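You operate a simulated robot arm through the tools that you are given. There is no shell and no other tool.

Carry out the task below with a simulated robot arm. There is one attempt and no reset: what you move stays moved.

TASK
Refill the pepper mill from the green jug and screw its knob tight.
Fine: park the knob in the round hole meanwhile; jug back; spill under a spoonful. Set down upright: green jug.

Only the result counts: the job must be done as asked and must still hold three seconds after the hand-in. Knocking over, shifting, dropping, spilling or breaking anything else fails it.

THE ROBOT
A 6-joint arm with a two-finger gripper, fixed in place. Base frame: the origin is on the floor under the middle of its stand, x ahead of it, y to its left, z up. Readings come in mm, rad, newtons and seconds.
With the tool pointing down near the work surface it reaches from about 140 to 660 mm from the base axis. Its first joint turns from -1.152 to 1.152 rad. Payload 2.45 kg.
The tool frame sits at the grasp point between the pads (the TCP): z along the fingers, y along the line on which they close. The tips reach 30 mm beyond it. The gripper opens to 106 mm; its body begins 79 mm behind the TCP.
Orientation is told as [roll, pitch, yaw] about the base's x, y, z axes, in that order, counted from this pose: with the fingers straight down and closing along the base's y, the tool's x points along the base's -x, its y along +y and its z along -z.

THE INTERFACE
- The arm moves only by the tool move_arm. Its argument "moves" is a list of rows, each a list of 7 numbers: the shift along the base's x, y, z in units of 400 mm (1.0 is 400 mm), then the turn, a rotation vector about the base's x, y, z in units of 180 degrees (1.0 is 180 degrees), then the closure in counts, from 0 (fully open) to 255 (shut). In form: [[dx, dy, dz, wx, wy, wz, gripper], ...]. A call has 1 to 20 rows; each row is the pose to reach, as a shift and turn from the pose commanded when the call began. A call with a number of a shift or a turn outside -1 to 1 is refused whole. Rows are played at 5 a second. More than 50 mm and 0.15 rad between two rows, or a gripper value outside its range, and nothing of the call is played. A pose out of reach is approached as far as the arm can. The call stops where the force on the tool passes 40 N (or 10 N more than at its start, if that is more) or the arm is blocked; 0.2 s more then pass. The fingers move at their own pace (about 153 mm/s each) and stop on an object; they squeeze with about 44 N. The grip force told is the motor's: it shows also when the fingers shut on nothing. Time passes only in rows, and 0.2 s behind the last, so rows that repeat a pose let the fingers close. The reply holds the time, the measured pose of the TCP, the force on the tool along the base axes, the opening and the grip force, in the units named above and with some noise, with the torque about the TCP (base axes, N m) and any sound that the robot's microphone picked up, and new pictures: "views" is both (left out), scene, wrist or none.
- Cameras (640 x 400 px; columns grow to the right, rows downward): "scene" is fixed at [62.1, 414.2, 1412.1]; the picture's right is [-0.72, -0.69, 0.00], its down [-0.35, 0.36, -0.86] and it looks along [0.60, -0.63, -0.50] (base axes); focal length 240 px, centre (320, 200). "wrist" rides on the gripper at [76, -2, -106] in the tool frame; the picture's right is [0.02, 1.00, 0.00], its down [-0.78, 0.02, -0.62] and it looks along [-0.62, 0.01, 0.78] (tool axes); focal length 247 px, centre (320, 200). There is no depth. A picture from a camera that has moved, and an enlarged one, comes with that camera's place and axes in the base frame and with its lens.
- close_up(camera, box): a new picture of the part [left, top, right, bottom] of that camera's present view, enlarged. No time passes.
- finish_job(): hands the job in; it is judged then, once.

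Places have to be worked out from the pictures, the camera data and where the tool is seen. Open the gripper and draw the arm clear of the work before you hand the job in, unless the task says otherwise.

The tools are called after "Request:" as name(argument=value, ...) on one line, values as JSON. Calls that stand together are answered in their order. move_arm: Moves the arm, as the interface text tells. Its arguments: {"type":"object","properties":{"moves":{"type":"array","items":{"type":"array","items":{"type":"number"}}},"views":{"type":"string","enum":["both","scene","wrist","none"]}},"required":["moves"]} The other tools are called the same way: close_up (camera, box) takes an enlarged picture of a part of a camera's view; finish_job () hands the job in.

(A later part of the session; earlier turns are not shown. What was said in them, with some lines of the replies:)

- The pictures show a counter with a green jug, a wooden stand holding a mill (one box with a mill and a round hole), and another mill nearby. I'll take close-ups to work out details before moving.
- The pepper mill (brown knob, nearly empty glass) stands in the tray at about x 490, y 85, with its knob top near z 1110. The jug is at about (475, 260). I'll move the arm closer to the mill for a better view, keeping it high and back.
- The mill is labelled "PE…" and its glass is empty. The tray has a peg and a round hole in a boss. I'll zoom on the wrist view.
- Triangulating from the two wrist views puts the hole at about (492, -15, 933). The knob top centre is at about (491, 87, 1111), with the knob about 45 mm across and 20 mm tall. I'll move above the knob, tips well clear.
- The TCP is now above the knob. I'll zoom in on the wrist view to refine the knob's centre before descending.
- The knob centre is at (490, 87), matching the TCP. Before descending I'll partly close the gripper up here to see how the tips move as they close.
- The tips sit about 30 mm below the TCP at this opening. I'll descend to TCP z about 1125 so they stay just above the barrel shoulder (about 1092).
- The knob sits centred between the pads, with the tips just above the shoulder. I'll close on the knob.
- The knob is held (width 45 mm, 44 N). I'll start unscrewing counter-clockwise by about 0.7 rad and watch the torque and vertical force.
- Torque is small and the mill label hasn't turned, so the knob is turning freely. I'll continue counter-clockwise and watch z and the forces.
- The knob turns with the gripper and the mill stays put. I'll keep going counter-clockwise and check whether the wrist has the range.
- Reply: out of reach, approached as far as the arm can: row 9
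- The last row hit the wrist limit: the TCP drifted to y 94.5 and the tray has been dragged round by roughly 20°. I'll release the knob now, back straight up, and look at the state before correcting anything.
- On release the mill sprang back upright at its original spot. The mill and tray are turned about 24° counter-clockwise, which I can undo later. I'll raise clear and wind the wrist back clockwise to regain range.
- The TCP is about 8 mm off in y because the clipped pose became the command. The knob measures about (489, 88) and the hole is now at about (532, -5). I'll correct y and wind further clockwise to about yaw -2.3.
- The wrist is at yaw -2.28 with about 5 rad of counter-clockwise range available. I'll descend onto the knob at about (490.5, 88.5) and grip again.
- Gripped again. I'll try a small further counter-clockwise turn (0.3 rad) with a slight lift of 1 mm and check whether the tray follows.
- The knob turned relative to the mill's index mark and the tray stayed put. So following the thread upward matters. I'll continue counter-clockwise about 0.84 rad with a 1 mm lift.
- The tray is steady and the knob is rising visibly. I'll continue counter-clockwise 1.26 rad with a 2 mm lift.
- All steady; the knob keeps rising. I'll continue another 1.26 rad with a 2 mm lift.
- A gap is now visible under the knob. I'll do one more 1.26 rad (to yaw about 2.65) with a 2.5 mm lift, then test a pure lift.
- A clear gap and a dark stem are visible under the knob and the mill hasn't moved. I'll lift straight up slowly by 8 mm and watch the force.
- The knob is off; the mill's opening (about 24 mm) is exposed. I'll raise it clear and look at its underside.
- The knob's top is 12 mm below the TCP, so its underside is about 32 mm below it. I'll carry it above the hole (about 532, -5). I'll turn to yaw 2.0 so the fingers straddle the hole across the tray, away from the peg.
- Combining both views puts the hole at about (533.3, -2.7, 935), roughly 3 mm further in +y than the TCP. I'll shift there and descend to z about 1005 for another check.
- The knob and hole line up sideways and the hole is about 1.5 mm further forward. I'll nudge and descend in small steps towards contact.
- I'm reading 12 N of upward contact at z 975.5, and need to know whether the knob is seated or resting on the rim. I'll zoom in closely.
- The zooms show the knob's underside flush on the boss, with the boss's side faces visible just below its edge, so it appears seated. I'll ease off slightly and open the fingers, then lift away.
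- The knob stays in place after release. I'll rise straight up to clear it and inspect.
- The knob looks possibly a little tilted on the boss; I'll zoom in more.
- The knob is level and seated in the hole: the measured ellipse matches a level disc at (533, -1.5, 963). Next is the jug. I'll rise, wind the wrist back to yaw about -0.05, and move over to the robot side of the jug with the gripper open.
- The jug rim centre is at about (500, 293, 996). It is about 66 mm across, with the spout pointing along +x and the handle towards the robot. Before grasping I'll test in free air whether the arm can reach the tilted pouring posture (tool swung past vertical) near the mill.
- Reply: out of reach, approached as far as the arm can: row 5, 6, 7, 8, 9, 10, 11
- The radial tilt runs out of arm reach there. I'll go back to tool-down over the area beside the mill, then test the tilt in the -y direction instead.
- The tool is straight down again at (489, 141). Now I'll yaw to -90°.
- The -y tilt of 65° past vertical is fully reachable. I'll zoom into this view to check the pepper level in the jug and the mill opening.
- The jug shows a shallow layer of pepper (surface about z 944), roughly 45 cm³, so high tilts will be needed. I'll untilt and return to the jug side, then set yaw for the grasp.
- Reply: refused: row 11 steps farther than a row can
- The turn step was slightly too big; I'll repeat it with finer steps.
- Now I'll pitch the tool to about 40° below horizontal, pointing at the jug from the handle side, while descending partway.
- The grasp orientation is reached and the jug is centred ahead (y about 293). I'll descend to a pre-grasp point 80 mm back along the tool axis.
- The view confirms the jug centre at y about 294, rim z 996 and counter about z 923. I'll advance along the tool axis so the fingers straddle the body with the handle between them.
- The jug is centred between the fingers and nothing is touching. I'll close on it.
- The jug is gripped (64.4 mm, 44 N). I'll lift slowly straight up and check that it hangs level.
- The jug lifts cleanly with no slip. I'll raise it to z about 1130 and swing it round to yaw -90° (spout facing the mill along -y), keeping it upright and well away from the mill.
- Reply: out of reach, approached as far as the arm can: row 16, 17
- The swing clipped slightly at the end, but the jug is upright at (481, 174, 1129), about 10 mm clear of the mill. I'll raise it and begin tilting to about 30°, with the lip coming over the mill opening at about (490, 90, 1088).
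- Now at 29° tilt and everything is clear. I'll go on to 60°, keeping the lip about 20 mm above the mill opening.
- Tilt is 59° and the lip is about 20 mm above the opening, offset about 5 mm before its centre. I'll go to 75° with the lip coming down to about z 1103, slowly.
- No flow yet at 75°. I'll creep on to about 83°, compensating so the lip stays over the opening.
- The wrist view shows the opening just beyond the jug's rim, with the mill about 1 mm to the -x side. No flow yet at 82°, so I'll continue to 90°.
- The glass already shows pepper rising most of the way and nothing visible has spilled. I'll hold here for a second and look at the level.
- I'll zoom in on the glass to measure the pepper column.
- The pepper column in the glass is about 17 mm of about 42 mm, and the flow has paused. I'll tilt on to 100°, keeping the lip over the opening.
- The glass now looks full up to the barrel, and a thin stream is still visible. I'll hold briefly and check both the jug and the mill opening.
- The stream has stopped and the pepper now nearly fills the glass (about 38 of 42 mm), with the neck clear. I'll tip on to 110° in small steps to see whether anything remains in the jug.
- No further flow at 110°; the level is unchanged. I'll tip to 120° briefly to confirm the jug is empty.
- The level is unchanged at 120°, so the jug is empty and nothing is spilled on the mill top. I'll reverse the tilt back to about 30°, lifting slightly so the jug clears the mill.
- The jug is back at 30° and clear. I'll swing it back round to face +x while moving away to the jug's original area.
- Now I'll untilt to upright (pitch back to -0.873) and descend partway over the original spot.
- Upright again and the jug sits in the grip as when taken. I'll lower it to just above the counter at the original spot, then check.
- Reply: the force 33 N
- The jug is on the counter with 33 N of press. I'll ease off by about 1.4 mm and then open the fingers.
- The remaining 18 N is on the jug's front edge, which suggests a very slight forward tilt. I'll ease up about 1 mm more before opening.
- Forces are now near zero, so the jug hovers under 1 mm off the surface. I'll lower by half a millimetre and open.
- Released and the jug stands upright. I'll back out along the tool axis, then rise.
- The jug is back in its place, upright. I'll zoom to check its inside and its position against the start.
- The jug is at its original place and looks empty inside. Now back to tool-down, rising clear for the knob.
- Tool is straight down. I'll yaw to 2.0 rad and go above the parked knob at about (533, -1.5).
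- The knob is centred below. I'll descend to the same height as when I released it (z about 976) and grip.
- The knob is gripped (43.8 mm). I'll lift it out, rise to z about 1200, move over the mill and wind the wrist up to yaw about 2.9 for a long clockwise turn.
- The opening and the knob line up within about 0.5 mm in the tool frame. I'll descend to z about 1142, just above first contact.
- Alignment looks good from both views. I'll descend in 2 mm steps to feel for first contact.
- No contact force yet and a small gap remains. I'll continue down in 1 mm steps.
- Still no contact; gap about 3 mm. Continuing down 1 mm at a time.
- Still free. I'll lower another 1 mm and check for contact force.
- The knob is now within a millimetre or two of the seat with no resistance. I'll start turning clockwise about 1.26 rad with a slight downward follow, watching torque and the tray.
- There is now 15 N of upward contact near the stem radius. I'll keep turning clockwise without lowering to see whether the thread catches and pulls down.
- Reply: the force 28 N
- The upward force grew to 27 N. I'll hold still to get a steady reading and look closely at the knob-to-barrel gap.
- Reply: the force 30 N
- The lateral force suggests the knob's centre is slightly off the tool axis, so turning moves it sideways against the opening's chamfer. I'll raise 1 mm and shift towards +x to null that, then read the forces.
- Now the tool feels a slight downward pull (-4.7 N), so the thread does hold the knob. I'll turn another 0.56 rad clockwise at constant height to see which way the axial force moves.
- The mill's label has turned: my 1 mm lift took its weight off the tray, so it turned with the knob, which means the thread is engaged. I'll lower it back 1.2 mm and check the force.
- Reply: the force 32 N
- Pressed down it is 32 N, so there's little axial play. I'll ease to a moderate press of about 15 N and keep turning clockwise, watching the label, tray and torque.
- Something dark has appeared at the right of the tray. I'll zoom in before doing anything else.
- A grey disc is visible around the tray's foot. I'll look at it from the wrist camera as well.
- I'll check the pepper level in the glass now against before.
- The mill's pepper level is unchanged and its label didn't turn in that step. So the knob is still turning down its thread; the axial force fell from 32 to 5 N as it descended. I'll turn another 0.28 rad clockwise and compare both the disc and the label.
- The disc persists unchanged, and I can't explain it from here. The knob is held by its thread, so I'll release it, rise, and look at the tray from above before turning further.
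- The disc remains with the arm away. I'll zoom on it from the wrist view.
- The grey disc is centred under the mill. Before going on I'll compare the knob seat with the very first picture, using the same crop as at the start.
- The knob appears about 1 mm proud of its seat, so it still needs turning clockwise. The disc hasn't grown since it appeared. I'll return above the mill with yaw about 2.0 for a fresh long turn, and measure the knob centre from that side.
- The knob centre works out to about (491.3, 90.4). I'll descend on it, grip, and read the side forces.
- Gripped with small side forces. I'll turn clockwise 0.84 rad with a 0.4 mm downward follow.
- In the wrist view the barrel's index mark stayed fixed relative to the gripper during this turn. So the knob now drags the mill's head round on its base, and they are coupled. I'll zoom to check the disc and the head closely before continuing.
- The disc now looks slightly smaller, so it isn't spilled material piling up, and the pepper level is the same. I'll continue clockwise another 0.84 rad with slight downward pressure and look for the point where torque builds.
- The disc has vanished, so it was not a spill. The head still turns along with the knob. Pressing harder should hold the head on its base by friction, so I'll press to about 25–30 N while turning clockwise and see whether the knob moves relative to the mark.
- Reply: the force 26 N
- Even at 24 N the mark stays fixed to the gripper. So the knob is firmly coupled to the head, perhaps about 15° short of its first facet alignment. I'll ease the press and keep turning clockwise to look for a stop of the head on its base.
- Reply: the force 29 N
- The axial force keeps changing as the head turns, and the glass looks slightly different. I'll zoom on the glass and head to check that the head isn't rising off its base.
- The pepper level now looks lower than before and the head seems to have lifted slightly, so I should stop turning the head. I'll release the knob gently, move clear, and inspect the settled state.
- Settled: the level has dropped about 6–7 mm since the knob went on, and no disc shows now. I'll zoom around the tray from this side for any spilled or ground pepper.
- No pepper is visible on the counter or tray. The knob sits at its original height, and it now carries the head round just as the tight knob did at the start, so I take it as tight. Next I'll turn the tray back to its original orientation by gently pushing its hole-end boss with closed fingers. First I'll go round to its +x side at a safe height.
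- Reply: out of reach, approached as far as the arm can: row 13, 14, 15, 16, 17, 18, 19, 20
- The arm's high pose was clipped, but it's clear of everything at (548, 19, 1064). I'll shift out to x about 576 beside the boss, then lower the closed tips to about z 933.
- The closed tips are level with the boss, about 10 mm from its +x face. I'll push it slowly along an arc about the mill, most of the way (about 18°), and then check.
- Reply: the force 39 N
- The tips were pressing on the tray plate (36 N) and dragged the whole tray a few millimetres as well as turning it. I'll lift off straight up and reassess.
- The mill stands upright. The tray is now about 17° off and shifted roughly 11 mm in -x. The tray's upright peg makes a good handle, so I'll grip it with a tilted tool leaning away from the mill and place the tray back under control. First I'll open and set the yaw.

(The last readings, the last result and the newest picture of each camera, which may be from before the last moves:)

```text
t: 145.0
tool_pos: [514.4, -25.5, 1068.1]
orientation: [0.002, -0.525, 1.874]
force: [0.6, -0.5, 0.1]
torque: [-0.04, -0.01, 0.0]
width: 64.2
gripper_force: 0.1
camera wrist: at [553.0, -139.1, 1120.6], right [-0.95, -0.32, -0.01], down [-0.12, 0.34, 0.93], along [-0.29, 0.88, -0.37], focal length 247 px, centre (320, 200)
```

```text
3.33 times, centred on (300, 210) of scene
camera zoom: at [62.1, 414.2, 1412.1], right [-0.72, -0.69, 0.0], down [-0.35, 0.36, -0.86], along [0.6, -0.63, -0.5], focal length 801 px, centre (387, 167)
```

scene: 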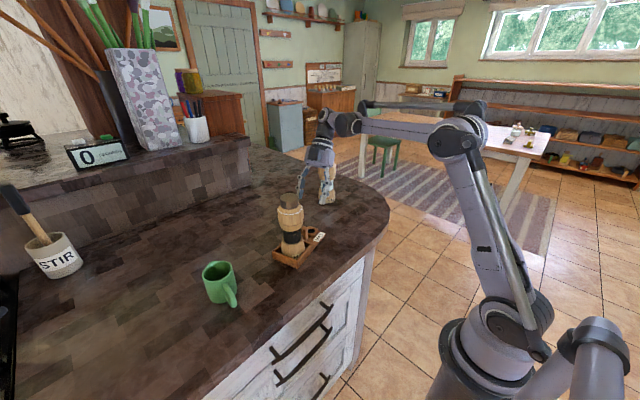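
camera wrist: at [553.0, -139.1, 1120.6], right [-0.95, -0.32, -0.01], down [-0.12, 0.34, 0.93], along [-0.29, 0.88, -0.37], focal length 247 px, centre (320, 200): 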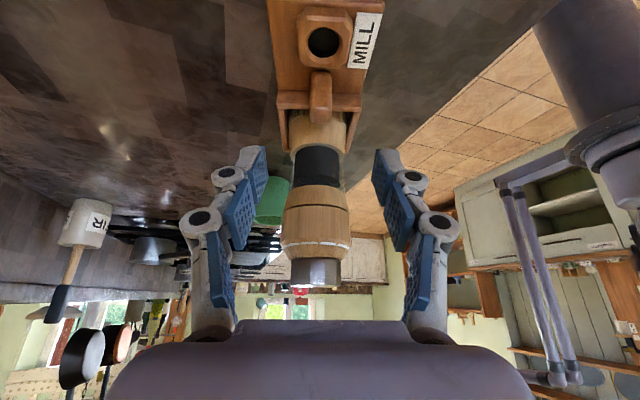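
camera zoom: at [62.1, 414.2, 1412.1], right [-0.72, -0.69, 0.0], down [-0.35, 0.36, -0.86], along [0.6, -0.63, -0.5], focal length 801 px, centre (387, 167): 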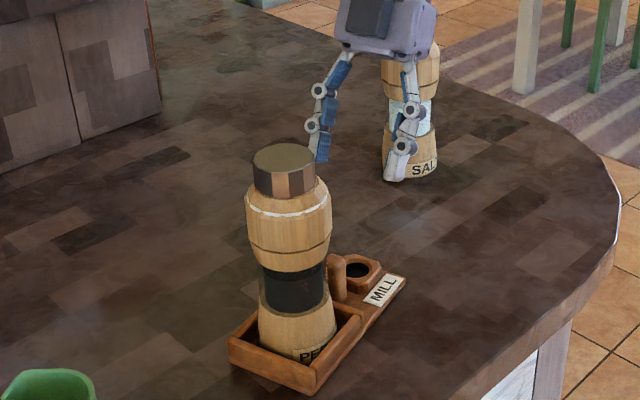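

A good view down the tray's axis: the peg is almost centred between the fingers. I'll zoom for details.

Request:
close_up(camera="wrist", box=[250, 0, 400, 160])

```text
2.50 times, centred on (325, 80) of wrist
camera zoom: at [553.0, -139.1, 1120.6], right [-0.95, -0.32, -0.01], down [-0.12, 0.34, 0.93], along [-0.29, 0.88, -0.37], focal length 617 px, centre (308, 500)
```

zoom: 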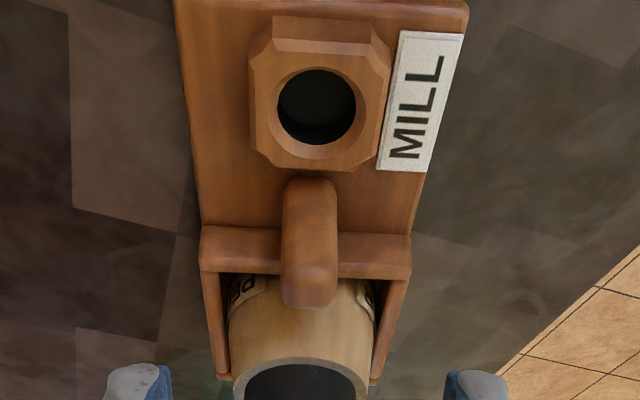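

The peg's centre is about (497, 27), its top is at z 970, and it lines up with the fingers. I'll approach along the tool axis so the tips straddle its upper part.

Request:
move_arm(moves=[[-0.006, 0.016, -0.053, 0, 0, 0, 100], [-0.012, 0.0318, -0.105, 0, 0, 0, 100], [-0.0176, 0.0497, -0.1376, 0, 0, 0, 100], [-0.0233, 0.0675, -0.17, 0, 0, 0, 100], [-0.029, 0.0855, -0.203, 0, 0, 0, 100], [-0.0345, 0.1033, -0.2353, 0, 0, 0, 100], [-0.0345, 0.1033, -0.2353, 0, 0, 0, 100]])

Request:
close_up(camera="scene", box=[260, 180, 340, 260])

Request:
close_up(camera="wrist", box=[230, 60, 410, 220])

```text
t: 146.6
tool_pos: [501.1, 16.9, 974.3]
orientation: [0.003, -0.523, 1.874]
force: [0.1, 0.3, -0.2]
torque: [0.0, -0.03, 0.02]
width: 64.8
gripper_force: 0.0
camera wrist: at [539.5, -97.6, 1026.8], right [-0.95, -0.32, -0.01], down [-0.12, 0.35, 0.93], along [-0.29, 0.88, -0.37], focal length 247 px, centre (320, 200)
```

scene: 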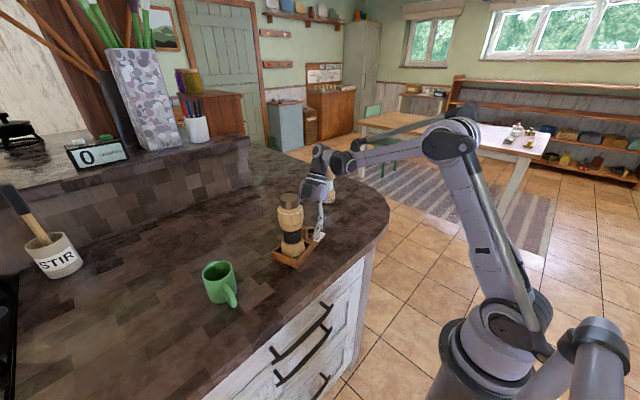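
wrist: 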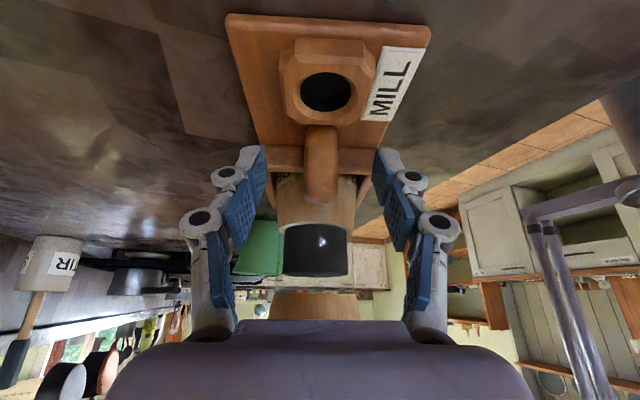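

```text
5.00 times, centred on (300, 220) of scene
camera zoom: at [62.1, 414.2, 1412.1], right [-0.72, -0.69, 0.0], down [-0.35, 0.36, -0.86], along [0.6, -0.63, -0.5], focal length 1202 px, centre (420, 100)
```

zoom: 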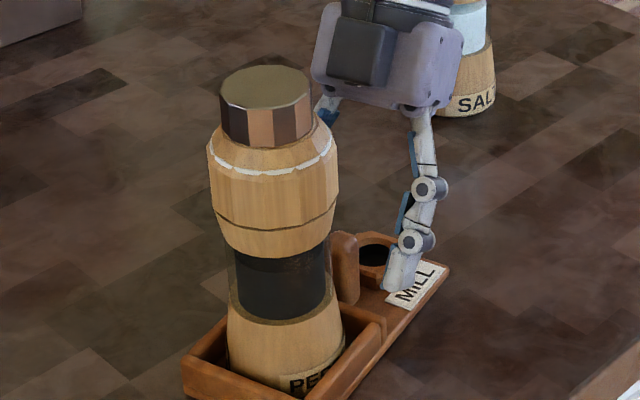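

```text
2.50 times, centred on (320, 140) of wrist
camera zoom: at [539.5, -97.6, 1026.8], right [-0.95, -0.32, -0.01], down [-0.12, 0.35, 0.93], along [-0.29, 0.88, -0.37], focal length 617 px, centre (320, 350)
```

zoom: 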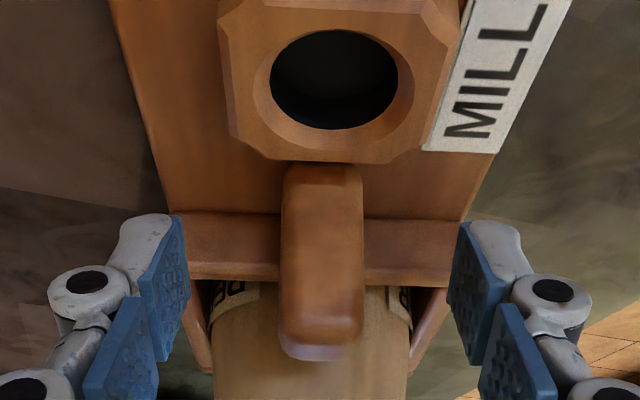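

The fingers straddle the peg with everything clear. I'll close on it.

Request:
move_arm(moves=[[0, 0, 0, 0, 0, 0, 150], [0, 0, 0, 0, 0, 0, 200], [0, 0, 0, 0, 0, 0, 255], [0, 0, 0, 0, 0, 0, 255], [0, 0, 0, 0, 0, 0, 255]], views="wrist")

Request:
close_up(camera="scene", box=[260, 180, 340, 275])

```text
t: 147.8
tool_pos: [501.7, 16.5, 973.3]
orientation: [0.002, -0.523, 1.872]
force: [0.5, 1.1, -0.2]
torque: [-0.21, 0.26, -0.31]
width: 19.5
gripper_force: 44.3
camera wrist: at [539.5, -97.7, 1027.0], right [-0.95, -0.32, -0.01], down [-0.12, 0.35, 0.93], along [-0.29, 0.88, -0.37], focal length 247 px, centre (320, 200)
```

wrist: 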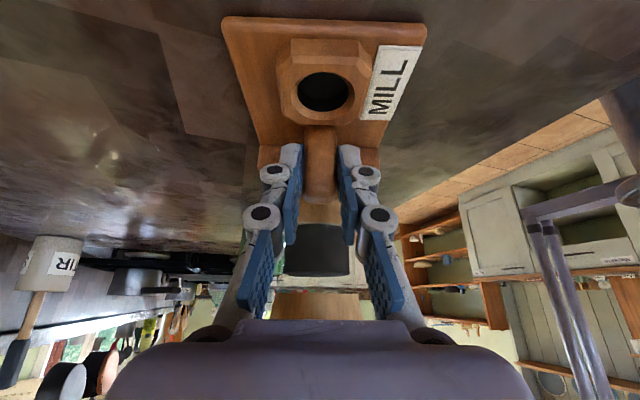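

```text
4.21 times, centred on (300, 228) of scene
camera zoom: at [62.1, 414.2, 1412.1], right [-0.72, -0.69, 0.0], down [-0.35, 0.36, -0.86], along [0.6, -0.63, -0.5], focal length 1012 px, centre (404, 84)
```

zoom: 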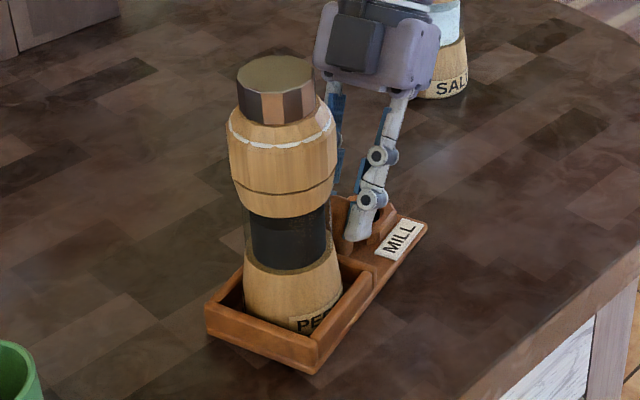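

The peg is held (19.5 mm). I'll slide and rotate the tray slowly by -16.5° about z with a shift of (-9, -2) mm at the TCP, which should bring the mill and hole back to their original places.

Request:
move_arm(moves=[[-0.0022, -0.0005, 0, 0, 0, -0.0092, 255], [-0.0044, -0.001, 0, 0, 0, -0.0183, 255], [-0.0066, -0.0016, 0, 0, 0, -0.0275, 255], [-0.0088, -0.0021, 0, 0, 0, -0.0367, 255], [-0.011, -0.0026, 0, 0, 0, -0.0458, 255], [-0.0132, -0.0032, 0, 0, 0, -0.055, 255], [-0.0154, -0.0037, 0, 0, 0, -0.0642, 255], [-0.0176, -0.0042, 0, 0, 0, -0.0734, 255], [-0.0198, -0.0048, 0, 0, 0, -0.0825, 255], [-0.022, -0.0053, 0, 0, 0, -0.0917, 255], [-0.022, -0.0053, 0, 0, 0, -0.0917, 255]])

Request:
close_up(camera="scene", box=[260, 180, 340, 275])

```text
t: 150.2
tool_pos: [493.2, 14.4, 973.9]
orientation: [0.003, -0.525, 1.585]
force: [0.3, 1.6, 21.7]
torque: [0.09, -0.49, 0.84]
width: 19.6
gripper_force: 44.4
camera wrist: at [496.5, -105.2, 1026.5], right [-1.0, -0.03, -0.01], down [-0.02, 0.37, 0.93], along [-0.03, 0.93, -0.37], focal length 247 px, centre (320, 200)
```

scene: 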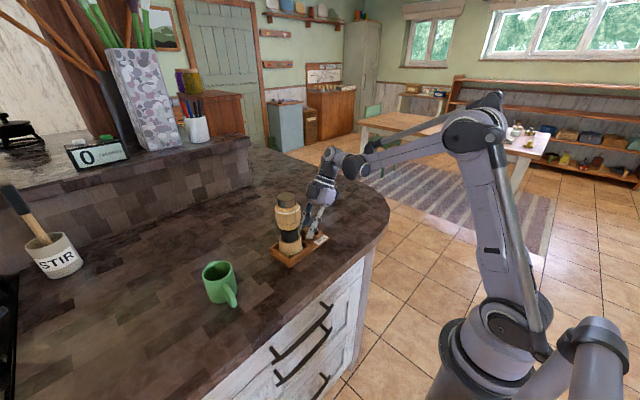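
wrist: 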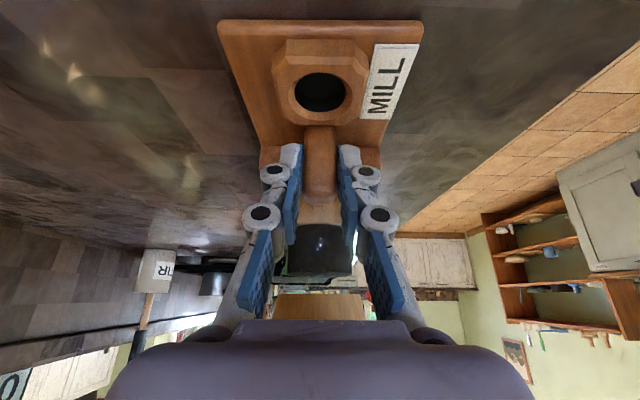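

```text
4.21 times, centred on (300, 228) of scene
camera zoom: at [61.8, 414.2, 1412.1], right [-0.72, -0.69, 0.0], down [-0.35, 0.36, -0.86], along [0.6, -0.63, -0.5], focal length 1012 px, centre (404, 84)
```

zoom: 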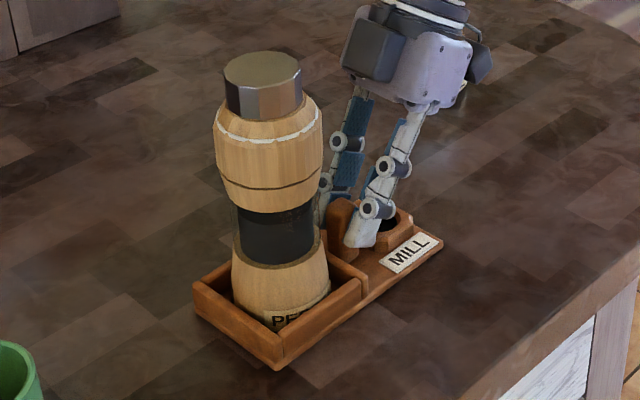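

The tray is back: label, corners and mill all match the initial picture within a few pixels. I'll ease the downward press slightly, open, and withdraw back along the tool axis.

Request:
move_arm(moves=[[0, 0, 0.0012, 0, 0, 0.004, 255], [0, 0, 0.0015, 0, 0, 0.008, 255], [0, 0, 0.0015, 0, 0, 0.008, 200], [0, 0, 0.0015, 0, 0, 0.008, 150], [0, 0, 0.0015, 0, 0, 0.008, 100], [0, 0, 0.0015, 0, 0, 0.008, 100]])

Request:
close_up(camera="scene", box=[260, 180, 340, 275])

```text
t: 151.6
tool_pos: [493.1, 14.2, 973.6]
orientation: [0.003, -0.526, 1.609]
force: [-1.1, 0.8, 0.2]
torque: [0.02, 0.02, -0.02]
width: 64.4
gripper_force: 0.2
camera wrist: at [499.8, -105.1, 1027.1], right [-1.0, -0.06, -0.01], down [-0.03, 0.37, 0.93], along [-0.05, 0.93, -0.37], focal length 247 px, centre (320, 200)
```

scene: 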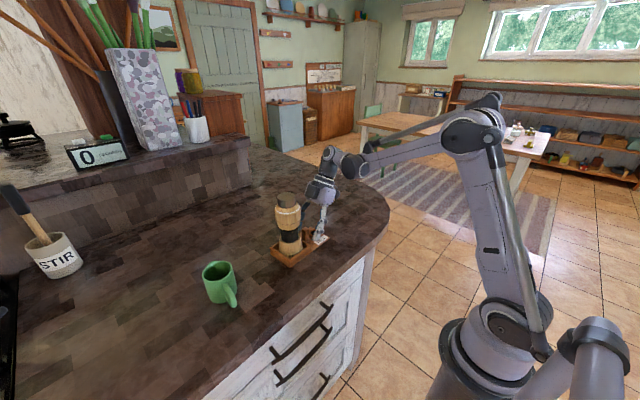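
wrist: 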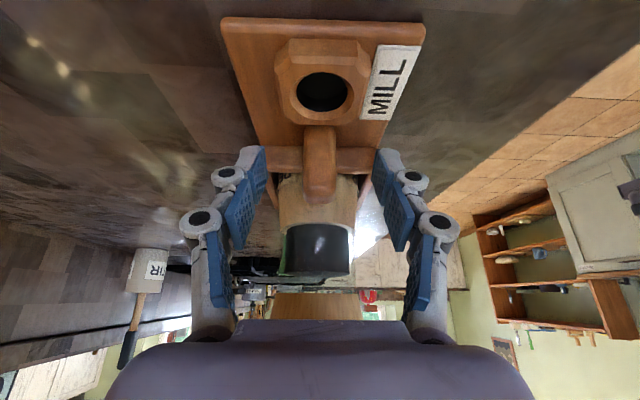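

```text
4.21 times, centred on (300, 228) of scene
camera zoom: at [62.1, 414.2, 1412.1], right [-0.72, -0.69, 0.0], down [-0.35, 0.36, -0.86], along [0.6, -0.63, -0.5], focal length 1012 px, centre (404, 84)
```

zoom: 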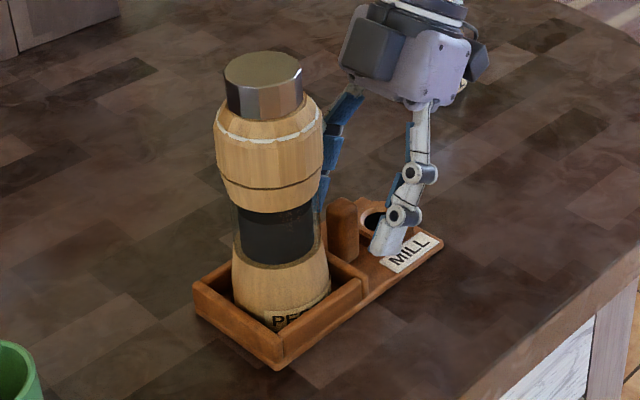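

The tray and mill stay put, matching the initial picture. I'll withdraw back along the tool axis and rise clear.

Request:
move_arm(moves=[[0.001, -0.03, 0.052, 0, 0, 0, 100], [0.002, -0.06, 0.104, 0, 0, 0, 100], [0.003, -0.09, 0.156, 0, 0, 0, 60], [0.004, -0.1125, 0.22, 0, 0, 0, 0], [0.004, -0.1125, 0.3, 0, 0, 0, 0], [0.004, -0.1125, 0.38, 0, 0, 0, 0], [0.004, -0.1125, 0.38, 0, 0, 0, 0]])

Request:
close_up(camera="scene", box=[260, 180, 340, 275])

Request:
close_up(camera="scene", box=[275, 185, 305, 215])

Request:
close_up(camera="scene", box=[275, 222, 305, 252])

```text
t: 153.2
tool_pos: [493.6, -30.9, 1127.4]
orientation: [0.005, -0.524, 1.611]
force: [-1.2, 0.4, -0.1]
torque: [-0.03, 0.02, 0.02]
width: 106.1
gripper_force: 0.1
camera wrist: at [499.9, -151.3, 1179.8], right [-1.0, -0.06, -0.01], down [-0.03, 0.37, 0.93], along [-0.05, 0.93, -0.37], focal length 247 px, centre (320, 200)
```

scene: 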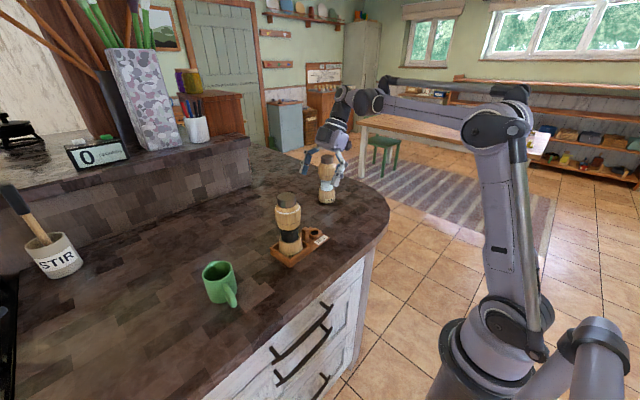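
wrist: 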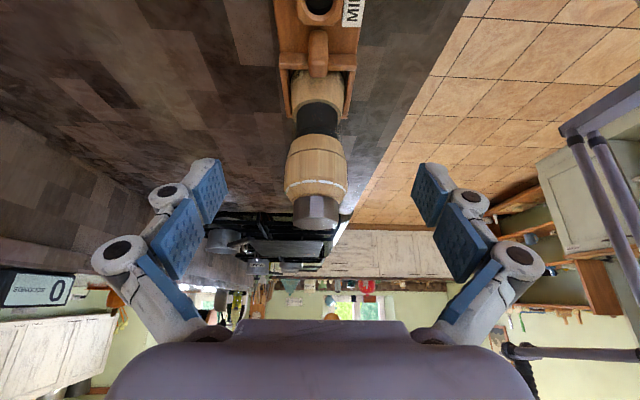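

```text
4.21 times, centred on (300, 228) of scene
camera zoom: at [62.1, 414.2, 1412.1], right [-0.72, -0.69, 0.0], down [-0.35, 0.36, -0.86], along [0.6, -0.63, -0.5], focal length 1012 px, centre (404, 84)
```

zoom: 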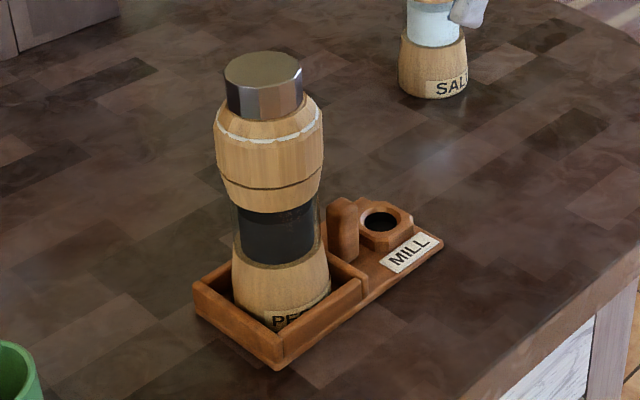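

```text
13.33 times, centred on (290, 200) of scene
camera zoom: at [62.1, 414.2, 1412.1], right [-0.72, -0.69, 0.0], down [-0.35, 0.36, -0.86], along [0.6, -0.63, -0.5], focal length 3205 px, centre (720, 200)
```

zoom: 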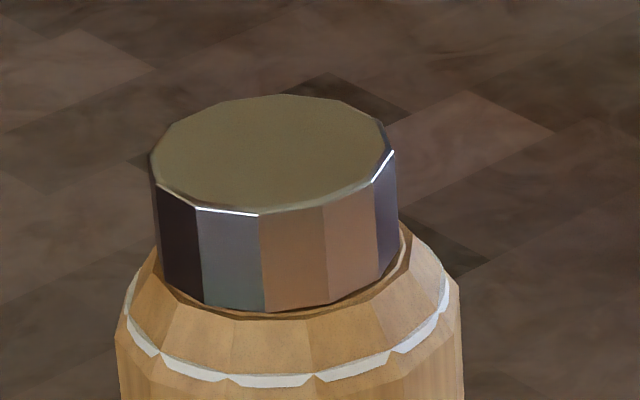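

```text
13.33 times, centred on (290, 237) of scene
camera zoom: at [62.1, 414.2, 1412.1], right [-0.72, -0.69, 0.0], down [-0.35, 0.36, -0.86], along [0.6, -0.63, -0.5], focal length 3205 px, centre (720, -293)
```

zoom: 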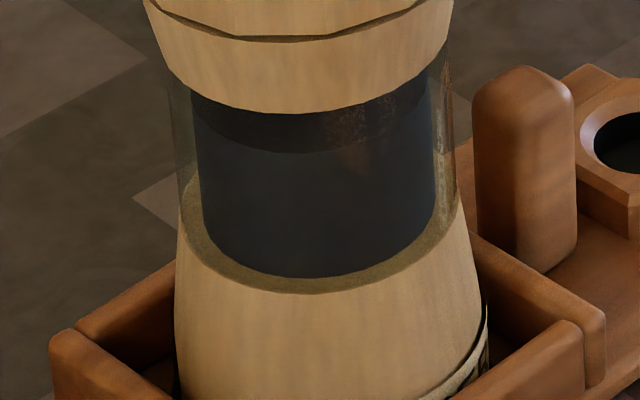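

Everything matches the initial layout. I'll check the inside of the tray box around the mill's foot for any ground pepper, and the knob from this side.

Request:
close_up(camera="wrist", box=[265, 40, 375, 150])

Request:
close_up(camera="wrist", box=[270, 140, 370, 240])

Request:
close_up(camera="scene", box=[265, 235, 315, 275])

```text
3.64 times, centred on (320, 95) of wrist
camera zoom: at [499.9, -151.3, 1179.8], right [-1.0, -0.06, -0.01], down [-0.03, 0.37, 0.93], along [-0.05, 0.93, -0.37], focal length 898 px, centre (320, 582)
```

zoom: 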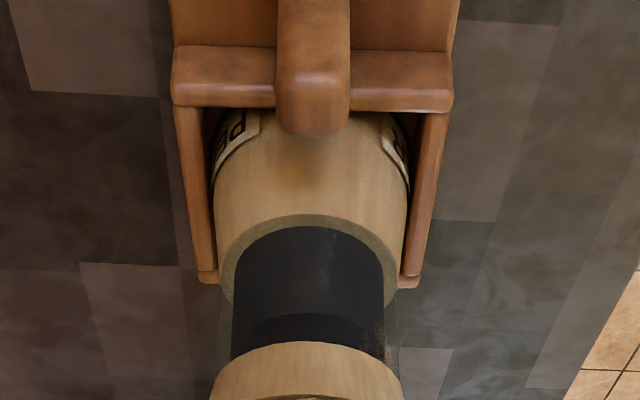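

```text
4.00 times, centred on (320, 190) of wrist
camera zoom: at [499.9, -151.3, 1179.8], right [-1.0, -0.06, -0.01], down [-0.03, 0.37, 0.93], along [-0.05, 0.93, -0.37], focal length 988 px, centre (320, 240)
```

zoom: 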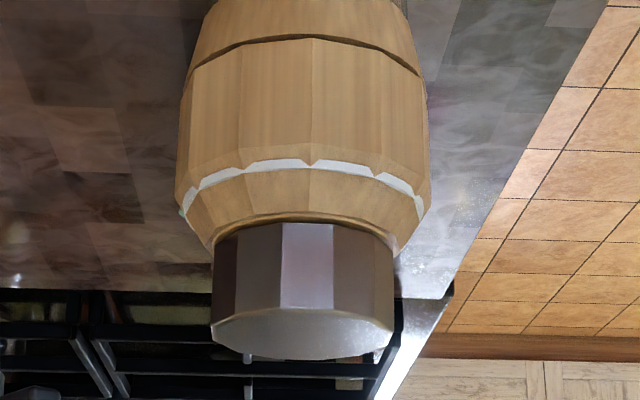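

```text
10.00 times, centred on (290, 255) of scene
camera zoom: at [62.1, 414.2, 1412.1], right [-0.72, -0.69, 0.0], down [-0.35, 0.36, -0.86], along [0.6, -0.63, -0.5], focal length 2404 px, centre (620, -350)
```

zoom: 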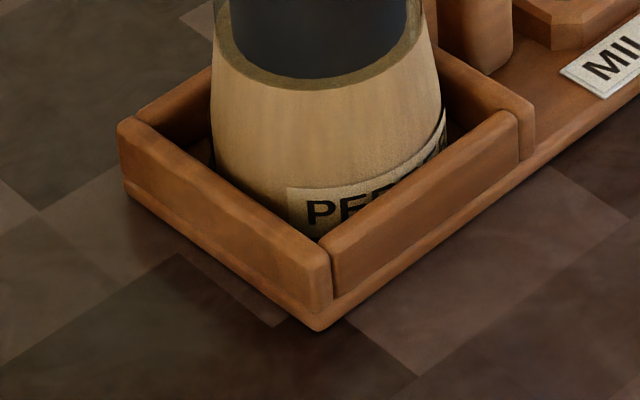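

No pepper is visible in or around the tray. The knob sits flush and centred, and the jug is upright in its place. I'll draw the open gripper well clear of the work.

Request:
move_arm(moves=[[0, -0.03, 0.05, 0, 0, 0, 0], [-0.03, -0.06, 0.1, 0, 0, 0, 0], [-0.1, -0.08, 0.12, 0, 0, 0, 0], [-0.18, -0.1, 0.13, 0, 0, 0, 0], [-0.26, -0.12, 0.13, 0, 0, 0, 0], [-0.34, -0.14, 0.13, 0, 0, 0, 0], [-0.34, -0.14, 0.13, 0, 0, 0, 0]])

Request:
close_up(camera="scene", box=[180, 150, 400, 330])

```text
t: 154.8
tool_pos: [359.6, -86.1, 1176.9]
orientation: [0.004, -0.523, 1.61]
force: [0.2, 0.1, 0.4]
torque: [0.01, 0.0, 0.0]
width: 106.2
gripper_force: 0.1
camera wrist: at [366.1, -206.2, 1229.5], right [-1.0, -0.06, -0.01], down [-0.03, 0.37, 0.93], along [-0.05, 0.93, -0.37], focal length 247 px, centre (320, 200)
```

scene: 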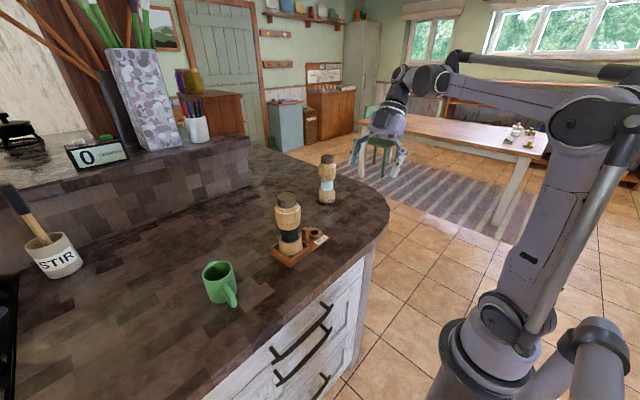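
wrist: 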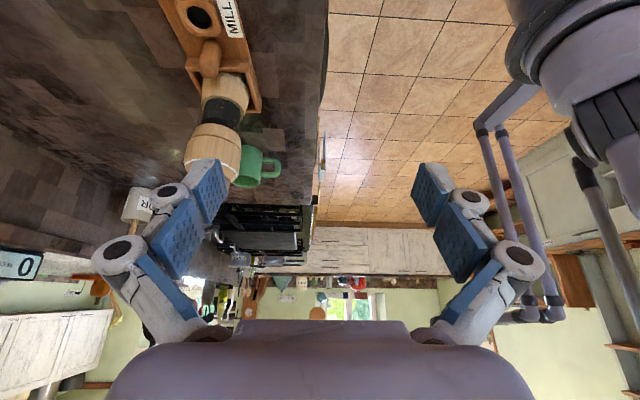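

```text
2.22 times, centred on (290, 240) of scene
camera zoom: at [62.1, 414.2, 1412.1], right [-0.72, -0.69, 0.0], down [-0.35, 0.36, -0.86], along [0.6, -0.63, -0.5], focal length 534 px, centre (387, 111)
```

zoom: 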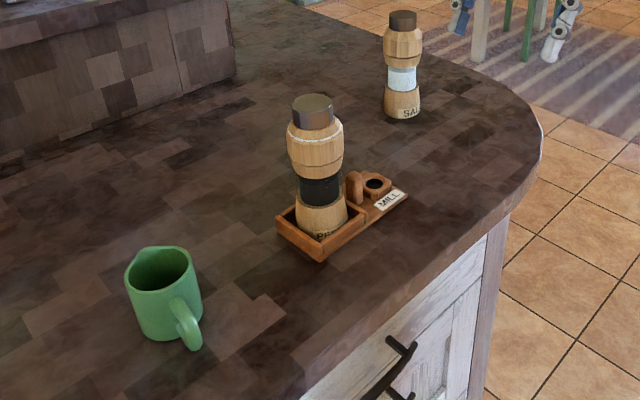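

The final view shows:
- The pepper mill is refilled and upright in its tray, with the knob seated.
- The jug stands upright in its place.
- The salt mill and pot have not moved, and no spilled pepper is visible.
- The gripper is open and clear of the work.

One thing I can't confirm is tightness. The knob turns the mill's head with it, but I have no direct torque check. I'm handing the job in.

Request:
finish_job()

```text
The job is handed in.
```

I've handed the job in. The pepper mill is refilled with its knob back on and the green jug is upright in its place, but I couldn't confirm that the knob is fully tight.

- **Refill:** I poured the whole jug into the mill and saw nothing spilled. The pepper in the glass reached about 38 mm of 42 mm. It then dropped to about 31 mm while I was tightening the knob. Turning the knob was also turning the mill's head, so some pepper may have been ground out, though I saw none on the tray or counter.
- **Knob:** It sits flush, level and centred at its original height, and when turned it carries the mill's head round with it. I had no way to hold the head still, so I could not check the final torque.
- **Jug:** It is back within about 1 mm of where it started and looks empty inside.
- **Tray:** I twisted it about 24° while unscrewing the knob, then shifted it further when I tried to push it back. I gripped its peg and slid it back, and it now matches the starting picture to within about 3 mm.
- **Everything else:** The salt mill, the spoon pot and the rest of the counter look unmoved.
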